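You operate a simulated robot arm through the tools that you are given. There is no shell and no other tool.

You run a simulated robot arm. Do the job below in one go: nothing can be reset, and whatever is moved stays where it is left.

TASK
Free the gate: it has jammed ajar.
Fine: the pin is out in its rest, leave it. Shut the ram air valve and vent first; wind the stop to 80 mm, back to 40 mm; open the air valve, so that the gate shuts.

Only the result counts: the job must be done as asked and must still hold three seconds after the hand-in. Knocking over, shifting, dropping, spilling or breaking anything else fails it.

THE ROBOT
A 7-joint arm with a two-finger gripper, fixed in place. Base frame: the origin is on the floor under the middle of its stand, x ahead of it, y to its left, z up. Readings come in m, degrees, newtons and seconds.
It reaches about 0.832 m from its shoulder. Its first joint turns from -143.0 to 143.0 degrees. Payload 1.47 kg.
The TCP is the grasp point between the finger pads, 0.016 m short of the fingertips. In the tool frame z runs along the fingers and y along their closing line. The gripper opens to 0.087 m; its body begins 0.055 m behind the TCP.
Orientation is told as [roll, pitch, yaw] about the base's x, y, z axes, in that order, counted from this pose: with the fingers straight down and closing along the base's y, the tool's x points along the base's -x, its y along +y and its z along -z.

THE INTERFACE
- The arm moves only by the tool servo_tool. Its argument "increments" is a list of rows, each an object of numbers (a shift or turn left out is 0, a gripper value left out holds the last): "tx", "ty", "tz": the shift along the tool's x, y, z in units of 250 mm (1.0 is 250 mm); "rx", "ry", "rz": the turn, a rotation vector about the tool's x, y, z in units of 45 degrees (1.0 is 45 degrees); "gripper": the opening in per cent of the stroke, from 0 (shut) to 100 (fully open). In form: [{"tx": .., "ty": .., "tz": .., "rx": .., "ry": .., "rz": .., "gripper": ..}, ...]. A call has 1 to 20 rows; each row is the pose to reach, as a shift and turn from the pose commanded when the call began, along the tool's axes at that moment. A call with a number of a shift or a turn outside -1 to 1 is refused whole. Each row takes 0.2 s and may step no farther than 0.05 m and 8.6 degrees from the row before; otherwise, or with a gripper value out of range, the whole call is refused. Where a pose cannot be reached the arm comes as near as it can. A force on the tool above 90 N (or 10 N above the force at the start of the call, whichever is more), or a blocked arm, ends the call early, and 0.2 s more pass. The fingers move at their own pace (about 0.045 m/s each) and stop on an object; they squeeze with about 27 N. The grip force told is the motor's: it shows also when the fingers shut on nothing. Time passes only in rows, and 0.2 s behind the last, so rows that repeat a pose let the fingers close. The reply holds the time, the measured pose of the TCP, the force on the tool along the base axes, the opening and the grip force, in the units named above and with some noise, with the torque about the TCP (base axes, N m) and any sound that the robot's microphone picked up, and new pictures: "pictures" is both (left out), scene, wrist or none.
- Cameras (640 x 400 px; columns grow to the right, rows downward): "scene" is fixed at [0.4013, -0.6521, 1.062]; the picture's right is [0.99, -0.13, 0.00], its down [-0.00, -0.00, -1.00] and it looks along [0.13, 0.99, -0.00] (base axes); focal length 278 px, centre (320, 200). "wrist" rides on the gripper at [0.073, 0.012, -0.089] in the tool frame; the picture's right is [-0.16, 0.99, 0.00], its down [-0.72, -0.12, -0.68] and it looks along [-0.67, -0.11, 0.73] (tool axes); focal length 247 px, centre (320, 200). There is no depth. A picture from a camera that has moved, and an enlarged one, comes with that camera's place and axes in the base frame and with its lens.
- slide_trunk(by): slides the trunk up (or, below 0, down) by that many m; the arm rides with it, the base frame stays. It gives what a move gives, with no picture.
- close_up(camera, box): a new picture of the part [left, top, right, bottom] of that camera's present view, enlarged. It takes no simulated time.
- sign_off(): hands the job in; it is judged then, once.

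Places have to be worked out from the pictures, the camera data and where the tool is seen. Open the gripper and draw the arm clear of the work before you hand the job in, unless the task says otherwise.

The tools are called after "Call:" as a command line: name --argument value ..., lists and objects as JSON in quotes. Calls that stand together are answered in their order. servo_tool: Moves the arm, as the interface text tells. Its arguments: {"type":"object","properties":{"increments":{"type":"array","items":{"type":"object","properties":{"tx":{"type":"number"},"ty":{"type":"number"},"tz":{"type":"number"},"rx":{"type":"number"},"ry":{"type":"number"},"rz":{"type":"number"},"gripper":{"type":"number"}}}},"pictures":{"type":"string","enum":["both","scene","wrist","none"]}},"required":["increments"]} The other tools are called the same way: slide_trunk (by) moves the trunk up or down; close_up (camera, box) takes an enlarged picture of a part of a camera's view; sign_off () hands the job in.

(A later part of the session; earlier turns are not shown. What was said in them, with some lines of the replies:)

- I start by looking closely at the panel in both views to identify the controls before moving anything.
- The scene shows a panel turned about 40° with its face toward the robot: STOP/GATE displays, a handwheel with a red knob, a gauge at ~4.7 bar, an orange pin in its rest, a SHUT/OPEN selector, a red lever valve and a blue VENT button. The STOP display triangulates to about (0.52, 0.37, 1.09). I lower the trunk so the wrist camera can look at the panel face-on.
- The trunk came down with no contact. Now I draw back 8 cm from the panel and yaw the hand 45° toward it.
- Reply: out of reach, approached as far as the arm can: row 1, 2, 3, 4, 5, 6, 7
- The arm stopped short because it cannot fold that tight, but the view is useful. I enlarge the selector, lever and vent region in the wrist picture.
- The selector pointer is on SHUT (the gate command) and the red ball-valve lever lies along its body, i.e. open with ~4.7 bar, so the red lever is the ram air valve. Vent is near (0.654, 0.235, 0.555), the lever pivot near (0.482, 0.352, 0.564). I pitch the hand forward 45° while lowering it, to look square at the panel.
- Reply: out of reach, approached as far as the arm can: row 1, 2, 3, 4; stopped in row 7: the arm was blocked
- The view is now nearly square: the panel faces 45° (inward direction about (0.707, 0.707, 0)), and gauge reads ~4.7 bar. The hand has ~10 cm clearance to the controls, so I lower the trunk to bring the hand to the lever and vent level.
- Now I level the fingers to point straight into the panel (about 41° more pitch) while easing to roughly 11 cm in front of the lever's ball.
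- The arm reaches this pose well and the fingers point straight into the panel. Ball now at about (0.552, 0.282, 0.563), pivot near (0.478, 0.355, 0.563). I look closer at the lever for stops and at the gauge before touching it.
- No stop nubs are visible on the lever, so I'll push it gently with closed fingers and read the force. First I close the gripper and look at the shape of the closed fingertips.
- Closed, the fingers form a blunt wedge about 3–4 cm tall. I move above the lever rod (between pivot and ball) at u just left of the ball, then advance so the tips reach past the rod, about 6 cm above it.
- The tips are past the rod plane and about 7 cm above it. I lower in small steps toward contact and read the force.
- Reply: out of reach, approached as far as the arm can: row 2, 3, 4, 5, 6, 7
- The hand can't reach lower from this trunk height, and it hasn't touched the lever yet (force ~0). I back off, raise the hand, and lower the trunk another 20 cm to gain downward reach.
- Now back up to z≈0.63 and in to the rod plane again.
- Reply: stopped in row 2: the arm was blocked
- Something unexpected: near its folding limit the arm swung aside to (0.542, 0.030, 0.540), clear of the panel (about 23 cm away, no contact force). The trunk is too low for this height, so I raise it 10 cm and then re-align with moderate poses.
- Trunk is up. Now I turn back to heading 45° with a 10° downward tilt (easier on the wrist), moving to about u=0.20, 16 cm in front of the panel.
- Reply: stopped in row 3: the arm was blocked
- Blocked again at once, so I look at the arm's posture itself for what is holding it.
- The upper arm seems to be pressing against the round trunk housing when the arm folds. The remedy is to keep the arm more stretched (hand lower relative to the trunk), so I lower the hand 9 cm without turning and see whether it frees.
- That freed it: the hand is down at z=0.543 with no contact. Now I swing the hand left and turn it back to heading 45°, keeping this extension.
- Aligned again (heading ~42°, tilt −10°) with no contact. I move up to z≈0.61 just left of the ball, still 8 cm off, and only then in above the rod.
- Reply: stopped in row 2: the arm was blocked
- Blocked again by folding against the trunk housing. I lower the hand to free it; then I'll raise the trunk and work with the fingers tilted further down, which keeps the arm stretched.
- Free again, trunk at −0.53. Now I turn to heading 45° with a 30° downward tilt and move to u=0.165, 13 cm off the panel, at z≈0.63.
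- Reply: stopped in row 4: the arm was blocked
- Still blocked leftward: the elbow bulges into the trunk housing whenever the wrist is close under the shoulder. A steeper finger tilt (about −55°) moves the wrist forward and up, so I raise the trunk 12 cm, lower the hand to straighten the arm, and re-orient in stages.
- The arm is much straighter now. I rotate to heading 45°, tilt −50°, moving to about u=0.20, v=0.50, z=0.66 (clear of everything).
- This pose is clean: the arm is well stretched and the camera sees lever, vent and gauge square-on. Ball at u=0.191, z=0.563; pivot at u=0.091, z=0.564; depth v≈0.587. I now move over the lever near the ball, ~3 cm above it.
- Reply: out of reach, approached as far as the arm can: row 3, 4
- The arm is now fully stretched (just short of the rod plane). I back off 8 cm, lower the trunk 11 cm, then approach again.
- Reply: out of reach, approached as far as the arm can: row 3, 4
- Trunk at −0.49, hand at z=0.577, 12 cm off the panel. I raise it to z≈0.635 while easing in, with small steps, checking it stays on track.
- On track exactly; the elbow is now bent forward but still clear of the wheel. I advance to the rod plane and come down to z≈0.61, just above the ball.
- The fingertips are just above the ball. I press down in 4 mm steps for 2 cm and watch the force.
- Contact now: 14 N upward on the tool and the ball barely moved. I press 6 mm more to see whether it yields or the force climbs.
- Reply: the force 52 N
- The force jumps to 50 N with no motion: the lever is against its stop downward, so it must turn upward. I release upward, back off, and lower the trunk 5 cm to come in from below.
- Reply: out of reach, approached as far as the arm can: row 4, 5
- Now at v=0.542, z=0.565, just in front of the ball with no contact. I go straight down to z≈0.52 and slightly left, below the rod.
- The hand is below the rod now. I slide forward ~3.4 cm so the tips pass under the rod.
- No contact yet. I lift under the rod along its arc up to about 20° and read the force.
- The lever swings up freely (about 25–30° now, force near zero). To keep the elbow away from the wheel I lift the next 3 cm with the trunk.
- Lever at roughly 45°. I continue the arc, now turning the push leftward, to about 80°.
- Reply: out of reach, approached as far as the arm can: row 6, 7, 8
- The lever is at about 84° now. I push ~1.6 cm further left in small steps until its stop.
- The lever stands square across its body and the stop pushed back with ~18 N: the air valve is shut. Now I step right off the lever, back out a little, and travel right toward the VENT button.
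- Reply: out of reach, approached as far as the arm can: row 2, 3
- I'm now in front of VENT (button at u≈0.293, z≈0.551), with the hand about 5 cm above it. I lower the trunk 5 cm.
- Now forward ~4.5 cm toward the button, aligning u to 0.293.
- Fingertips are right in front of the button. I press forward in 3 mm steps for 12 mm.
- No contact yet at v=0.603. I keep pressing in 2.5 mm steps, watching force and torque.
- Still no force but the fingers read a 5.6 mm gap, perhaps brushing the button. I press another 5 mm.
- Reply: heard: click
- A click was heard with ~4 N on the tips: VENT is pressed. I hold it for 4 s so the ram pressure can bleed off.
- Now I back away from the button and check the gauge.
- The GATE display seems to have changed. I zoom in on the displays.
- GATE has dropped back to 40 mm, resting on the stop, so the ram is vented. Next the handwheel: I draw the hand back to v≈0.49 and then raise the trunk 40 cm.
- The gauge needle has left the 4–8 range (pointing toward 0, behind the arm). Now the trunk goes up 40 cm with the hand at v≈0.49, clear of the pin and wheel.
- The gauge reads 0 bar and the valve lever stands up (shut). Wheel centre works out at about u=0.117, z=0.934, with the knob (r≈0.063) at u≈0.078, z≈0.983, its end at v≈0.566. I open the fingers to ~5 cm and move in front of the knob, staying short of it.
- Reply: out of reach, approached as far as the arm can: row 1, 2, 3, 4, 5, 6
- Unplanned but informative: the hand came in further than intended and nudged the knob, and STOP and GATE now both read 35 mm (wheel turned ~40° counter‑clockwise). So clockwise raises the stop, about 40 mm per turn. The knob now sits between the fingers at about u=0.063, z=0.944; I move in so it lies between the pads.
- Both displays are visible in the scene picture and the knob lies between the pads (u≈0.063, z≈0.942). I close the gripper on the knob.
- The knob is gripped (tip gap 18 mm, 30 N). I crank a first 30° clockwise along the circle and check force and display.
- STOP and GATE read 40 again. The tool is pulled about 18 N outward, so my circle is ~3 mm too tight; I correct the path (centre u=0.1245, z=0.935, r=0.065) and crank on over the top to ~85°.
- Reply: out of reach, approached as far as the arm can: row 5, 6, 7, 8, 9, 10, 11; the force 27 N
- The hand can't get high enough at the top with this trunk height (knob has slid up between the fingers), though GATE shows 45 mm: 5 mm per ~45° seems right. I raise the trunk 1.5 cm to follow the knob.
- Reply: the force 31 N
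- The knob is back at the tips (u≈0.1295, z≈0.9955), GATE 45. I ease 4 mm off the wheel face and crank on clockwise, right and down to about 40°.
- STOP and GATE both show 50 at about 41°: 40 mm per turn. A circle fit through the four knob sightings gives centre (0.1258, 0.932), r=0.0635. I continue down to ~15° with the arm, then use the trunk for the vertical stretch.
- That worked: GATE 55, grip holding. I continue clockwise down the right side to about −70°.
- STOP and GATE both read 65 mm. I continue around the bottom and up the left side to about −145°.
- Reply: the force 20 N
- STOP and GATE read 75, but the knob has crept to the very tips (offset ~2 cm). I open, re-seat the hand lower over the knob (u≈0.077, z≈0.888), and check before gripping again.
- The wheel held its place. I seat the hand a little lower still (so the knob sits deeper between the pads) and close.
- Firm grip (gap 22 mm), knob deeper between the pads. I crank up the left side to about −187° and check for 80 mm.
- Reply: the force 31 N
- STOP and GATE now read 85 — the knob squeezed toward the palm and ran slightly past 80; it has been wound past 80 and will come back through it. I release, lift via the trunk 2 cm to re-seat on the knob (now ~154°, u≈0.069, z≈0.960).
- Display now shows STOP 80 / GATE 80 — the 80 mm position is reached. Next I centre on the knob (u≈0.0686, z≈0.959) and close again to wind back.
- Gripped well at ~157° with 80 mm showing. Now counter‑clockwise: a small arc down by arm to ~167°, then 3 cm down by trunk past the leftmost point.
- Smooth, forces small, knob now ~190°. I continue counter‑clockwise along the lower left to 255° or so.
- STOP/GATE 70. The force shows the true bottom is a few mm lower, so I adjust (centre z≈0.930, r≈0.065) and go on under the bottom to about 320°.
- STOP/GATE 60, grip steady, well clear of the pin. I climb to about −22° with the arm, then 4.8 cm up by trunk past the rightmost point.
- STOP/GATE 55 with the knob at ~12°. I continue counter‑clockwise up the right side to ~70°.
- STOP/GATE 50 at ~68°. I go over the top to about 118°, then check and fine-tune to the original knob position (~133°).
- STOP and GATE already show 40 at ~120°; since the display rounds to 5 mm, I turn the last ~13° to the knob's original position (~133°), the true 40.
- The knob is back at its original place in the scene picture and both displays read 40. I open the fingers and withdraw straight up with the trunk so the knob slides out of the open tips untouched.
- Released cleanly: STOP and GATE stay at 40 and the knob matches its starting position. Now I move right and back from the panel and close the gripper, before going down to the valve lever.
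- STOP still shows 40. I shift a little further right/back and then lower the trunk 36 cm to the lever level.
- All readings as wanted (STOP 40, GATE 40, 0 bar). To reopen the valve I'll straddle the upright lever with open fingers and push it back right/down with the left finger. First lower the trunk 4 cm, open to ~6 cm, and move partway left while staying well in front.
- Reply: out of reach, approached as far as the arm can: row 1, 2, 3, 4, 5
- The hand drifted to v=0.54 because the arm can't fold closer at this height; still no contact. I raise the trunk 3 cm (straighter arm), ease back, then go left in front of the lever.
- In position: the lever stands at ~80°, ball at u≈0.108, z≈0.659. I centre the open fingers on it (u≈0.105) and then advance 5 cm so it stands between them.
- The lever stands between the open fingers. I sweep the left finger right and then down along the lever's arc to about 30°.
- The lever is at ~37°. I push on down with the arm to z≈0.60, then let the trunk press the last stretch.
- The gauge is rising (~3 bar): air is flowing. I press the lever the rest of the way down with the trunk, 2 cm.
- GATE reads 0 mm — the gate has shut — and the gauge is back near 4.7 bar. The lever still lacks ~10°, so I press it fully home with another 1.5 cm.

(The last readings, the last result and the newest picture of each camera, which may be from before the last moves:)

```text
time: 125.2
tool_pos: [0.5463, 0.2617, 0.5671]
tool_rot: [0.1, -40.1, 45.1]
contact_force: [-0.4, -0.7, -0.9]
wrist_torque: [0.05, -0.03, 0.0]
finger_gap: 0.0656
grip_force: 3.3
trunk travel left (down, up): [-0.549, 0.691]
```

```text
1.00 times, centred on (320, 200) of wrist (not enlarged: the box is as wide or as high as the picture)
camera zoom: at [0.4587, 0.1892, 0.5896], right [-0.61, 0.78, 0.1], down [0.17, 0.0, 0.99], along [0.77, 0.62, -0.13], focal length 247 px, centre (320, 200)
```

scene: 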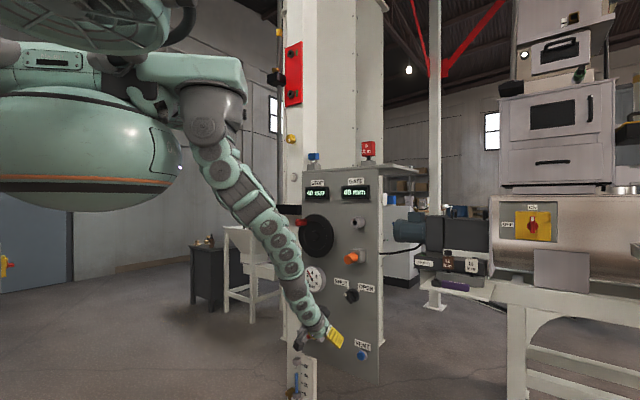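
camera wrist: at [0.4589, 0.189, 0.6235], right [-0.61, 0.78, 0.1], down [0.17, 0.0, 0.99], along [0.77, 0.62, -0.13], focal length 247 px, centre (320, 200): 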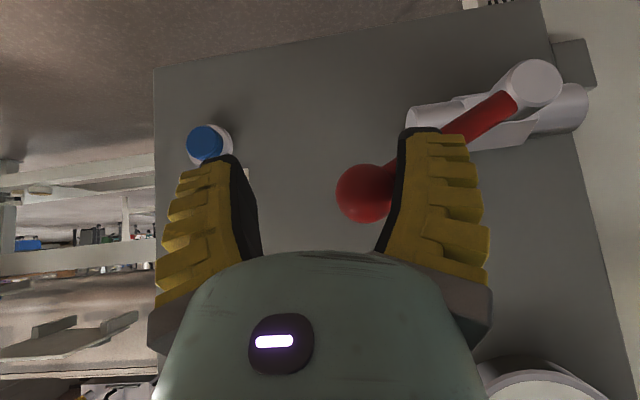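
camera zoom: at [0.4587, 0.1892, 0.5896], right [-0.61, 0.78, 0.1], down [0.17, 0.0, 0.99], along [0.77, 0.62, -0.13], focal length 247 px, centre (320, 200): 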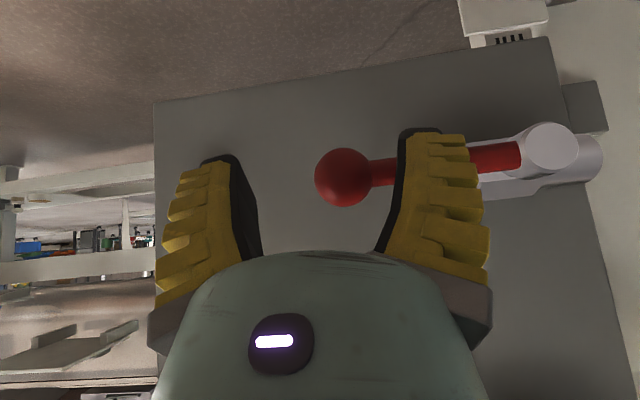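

The lever is back at its original open position (ball at u≈0.1915, z≈0.562). I lift off straight up with the trunk.

Call:
slide_trunk --by 0.09

Call:
servo_tool --increments '[{"tx": 0.06, "ty": -0.05, "tz": -0.03, "gripper": 70}, {"tx": 0.13, "ty": -0.1, "tz": -0.06}, {"tx": 0.2, "ty": -0.15, "tz": -0.09}, {"tx": 0.27, "ty": -0.2, "tz": -0.1}, {"tx": 0.27, "ty": -0.2, "tz": -0.1}]'

Call:
close_up --camera "scene" --box '[270, 140, 430, 240]'

Call:
close_up --camera "scene" --box '[260, 260, 380, 380]'

```text
time: 126.5
tool_pos: [0.5445, 0.2606, 0.6581]
tool_rot: [0.0, -39.9, 45.1]
contact_force: [0.2, -0.3, 0.5]
wrist_torque: [0.02, 0.02, 0.01]
finger_gap: 0.0655
grip_force: 3.3
trunk travel left (down, up): [-0.639, 0.601]
```

```text
time: 127.7
tool_pos: [0.5322, 0.1767, 0.6346]
tool_rot: [0.1, -40.0, 45.1]
contact_force: [-0.5, -0.4, -0.1]
wrist_torque: [-0.03, 0.01, 0.0]
finger_gap: 0.0654
grip_force: 3.2
trunk travel left (down, up): [-0.639, 0.601]
camera wrist: at [0.4449, 0.1056, 0.6564], right [-0.61, 0.78, 0.1], down [0.17, 0.0, 0.99], along [0.77, 0.62, -0.13], focal length 247 px, centre (320, 200)
```

scene: 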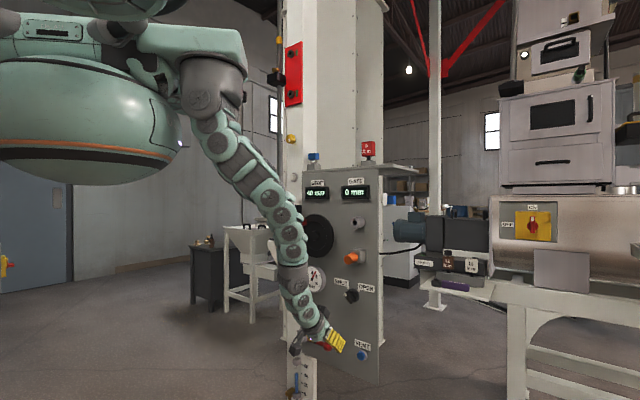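
wrist: 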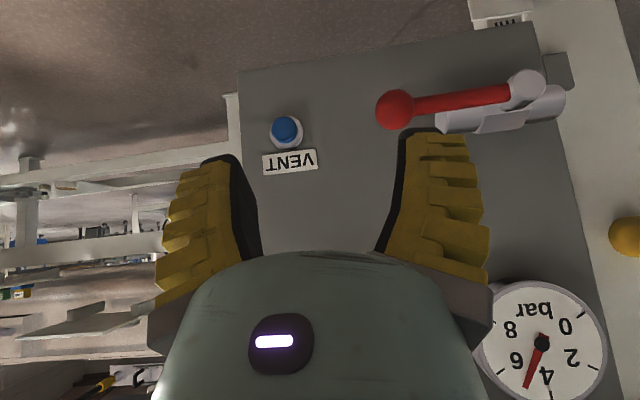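

```text
4.00 times, centred on (350, 190) of scene
camera zoom: at [0.4013, -0.6521, 1.062], right [0.99, -0.13, 0.0], down [0.0, 0.0, -1.0], along [0.13, 0.99, 0.0], focal length 1113 px, centre (200, 240)
```

zoom: 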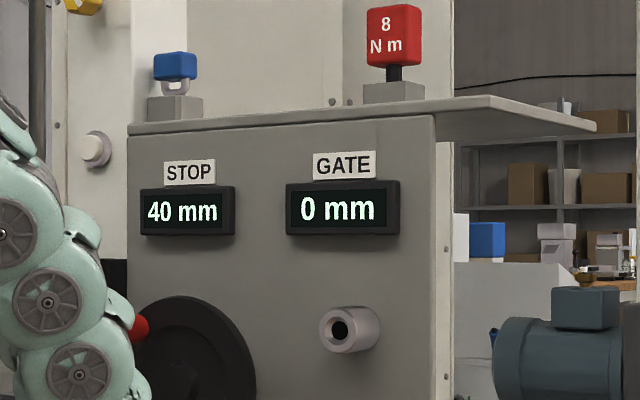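

```text
3.33 times, centred on (320, 320) of scene
camera zoom: at [0.4013, -0.6521, 1.062], right [0.99, -0.13, 0.0], down [0.0, 0.0, -1.0], along [0.13, 0.99, 0.0], focal length 927 px, centre (320, -200)
```

zoom: 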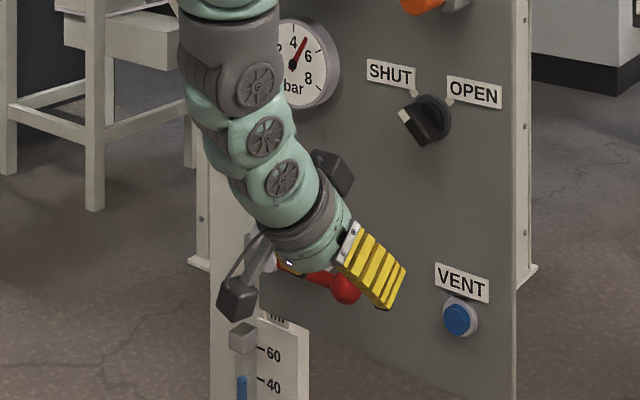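

GATE 0 mm, STOP 40 mm, ~5 bar, lever open. I draw the hand further back and to the right, open the gripper fully, and let a couple of seconds pass.

Call:
servo_tool --increments '[{"tx": 0.036, "ty": -0.104, "tz": -0.03, "gripper": 100}, {"tx": 0.072, "ty": -0.207, "tz": -0.061}, {"tx": 0.1085, "ty": -0.311, "tz": -0.091}, {"tx": 0.14, "ty": -0.4, "tz": -0.12}, {"tx": 0.17, "ty": -0.5, "tz": -0.15}, {"tx": 0.17, "ty": -0.5, "tz": -0.15}, {"tx": 0.17, "ty": -0.5, "tz": -0.15}, {"tx": 0.17, "ty": -0.5, "tz": -0.15}, {"tx": 0.17, "ty": -0.5, "tz": -0.15}, {"tx": 0.17, "ty": -0.5, "tz": -0.15}]'

Call:
close_up --camera "scene" --box '[240, 140, 400, 390]'

Call:
close_up --camera "scene" --box '[270, 140, 430, 240]'

```text
time: 129.9
tool_pos: [0.5828, 0.0503, 0.6339]
tool_rot: [0.1, -39.8, 45.1]
contact_force: [0.2, -0.5, -0.7]
wrist_torque: [-0.01, 0.01, -0.05]
finger_gap: 0.0867
grip_force: 0.0
trunk travel left (down, up): [-0.639, 0.601]
camera wrist: at [0.4947, -0.0217, 0.6569], right [-0.61, 0.78, 0.1], down [0.17, 0.0, 0.99], along [0.77, 0.62, -0.13], focal length 247 px, centre (320, 200)
```

scene: 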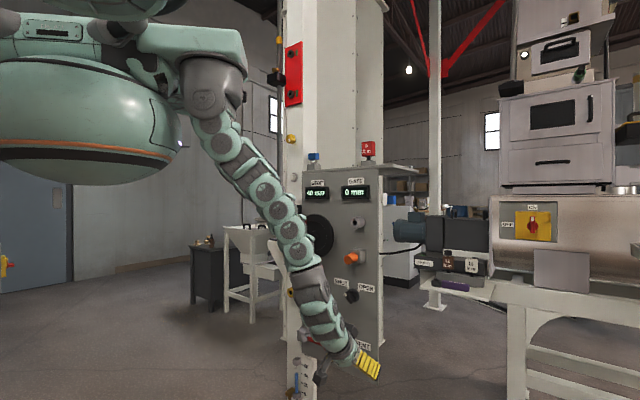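
wrist: 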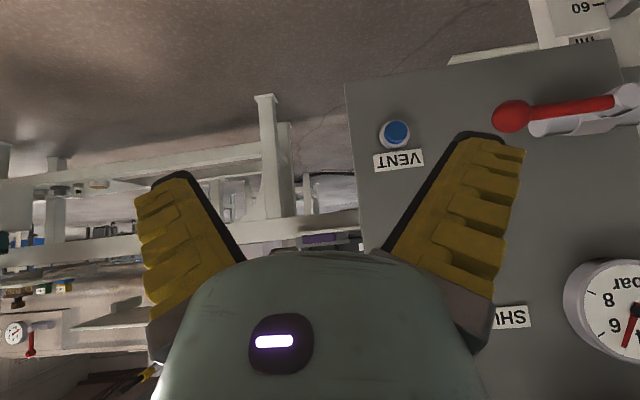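

```text
1.60 times, centred on (320, 265) of scene
camera zoom: at [0.4013, -0.6521, 1.062], right [0.99, -0.13, 0.0], down [0.0, 0.0, -1.0], along [0.13, 0.99, 0.0], focal length 445 px, centre (320, 96)
```

zoom: 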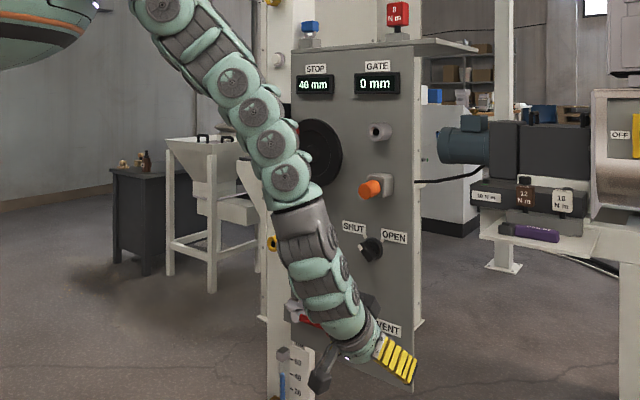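

```text
4.00 times, centred on (350, 190) of scene
camera zoom: at [0.4013, -0.6521, 1.062], right [0.99, -0.13, 0.0], down [0.0, 0.0, -1.0], along [0.13, 0.99, 0.0], focal length 1113 px, centre (200, 240)
```

zoom: 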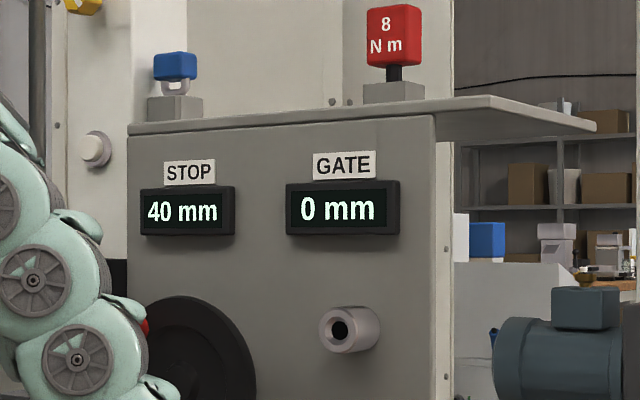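

Everything holds: STOP 40 mm, GATE 0 mm (shut), air on at ~5 bar, lever open, pin still in its rest, gripper open and the arm well away from the panel. I hand the job in.

Call:
sign_off

```text
The job is handed in.
```

The gate is free and shut, and I have handed the job in. At hand-in the GATE display read 0 mm and the STOP display read 40 mm. The gauge read about 5 bar, and the pin was still in its rest.

- **Air and vent:** I took the red lever as the ram air valve, because it lay along its body with pressure on the gauge. I turned it shut. I held VENT for about 4 seconds until the gauge read 0 bar, and the gate dropped back onto the stop at 40 mm.
- **Stop:** I wound the stop up with the handwheel until the display showed 80 mm, then back to 40 mm. The gate followed the stop the whole way. The display only moves in 5 mm steps, so for the final 40 mm I matched the handwheel knob to where it started.
- **Gate:** I opened the air valve fully again, and the gate went to 0 mm.

There were three slips on the way:

- While moving into place I brushed the handwheel knob, and the stop dipped to 35 mm before I had hold of it.
- On the way up the knob slipped in the fingers and the stop ran to 85 mm for a moment.
- I first pushed the air lever the wrong way against its stop, with about 50 N, and it did not move.

I saw no damage from any of these.

I left the SHUT/OPEN selector on SHUT and did not touch it. The gripper is open and the arm is about 19 cm clear of the panel.
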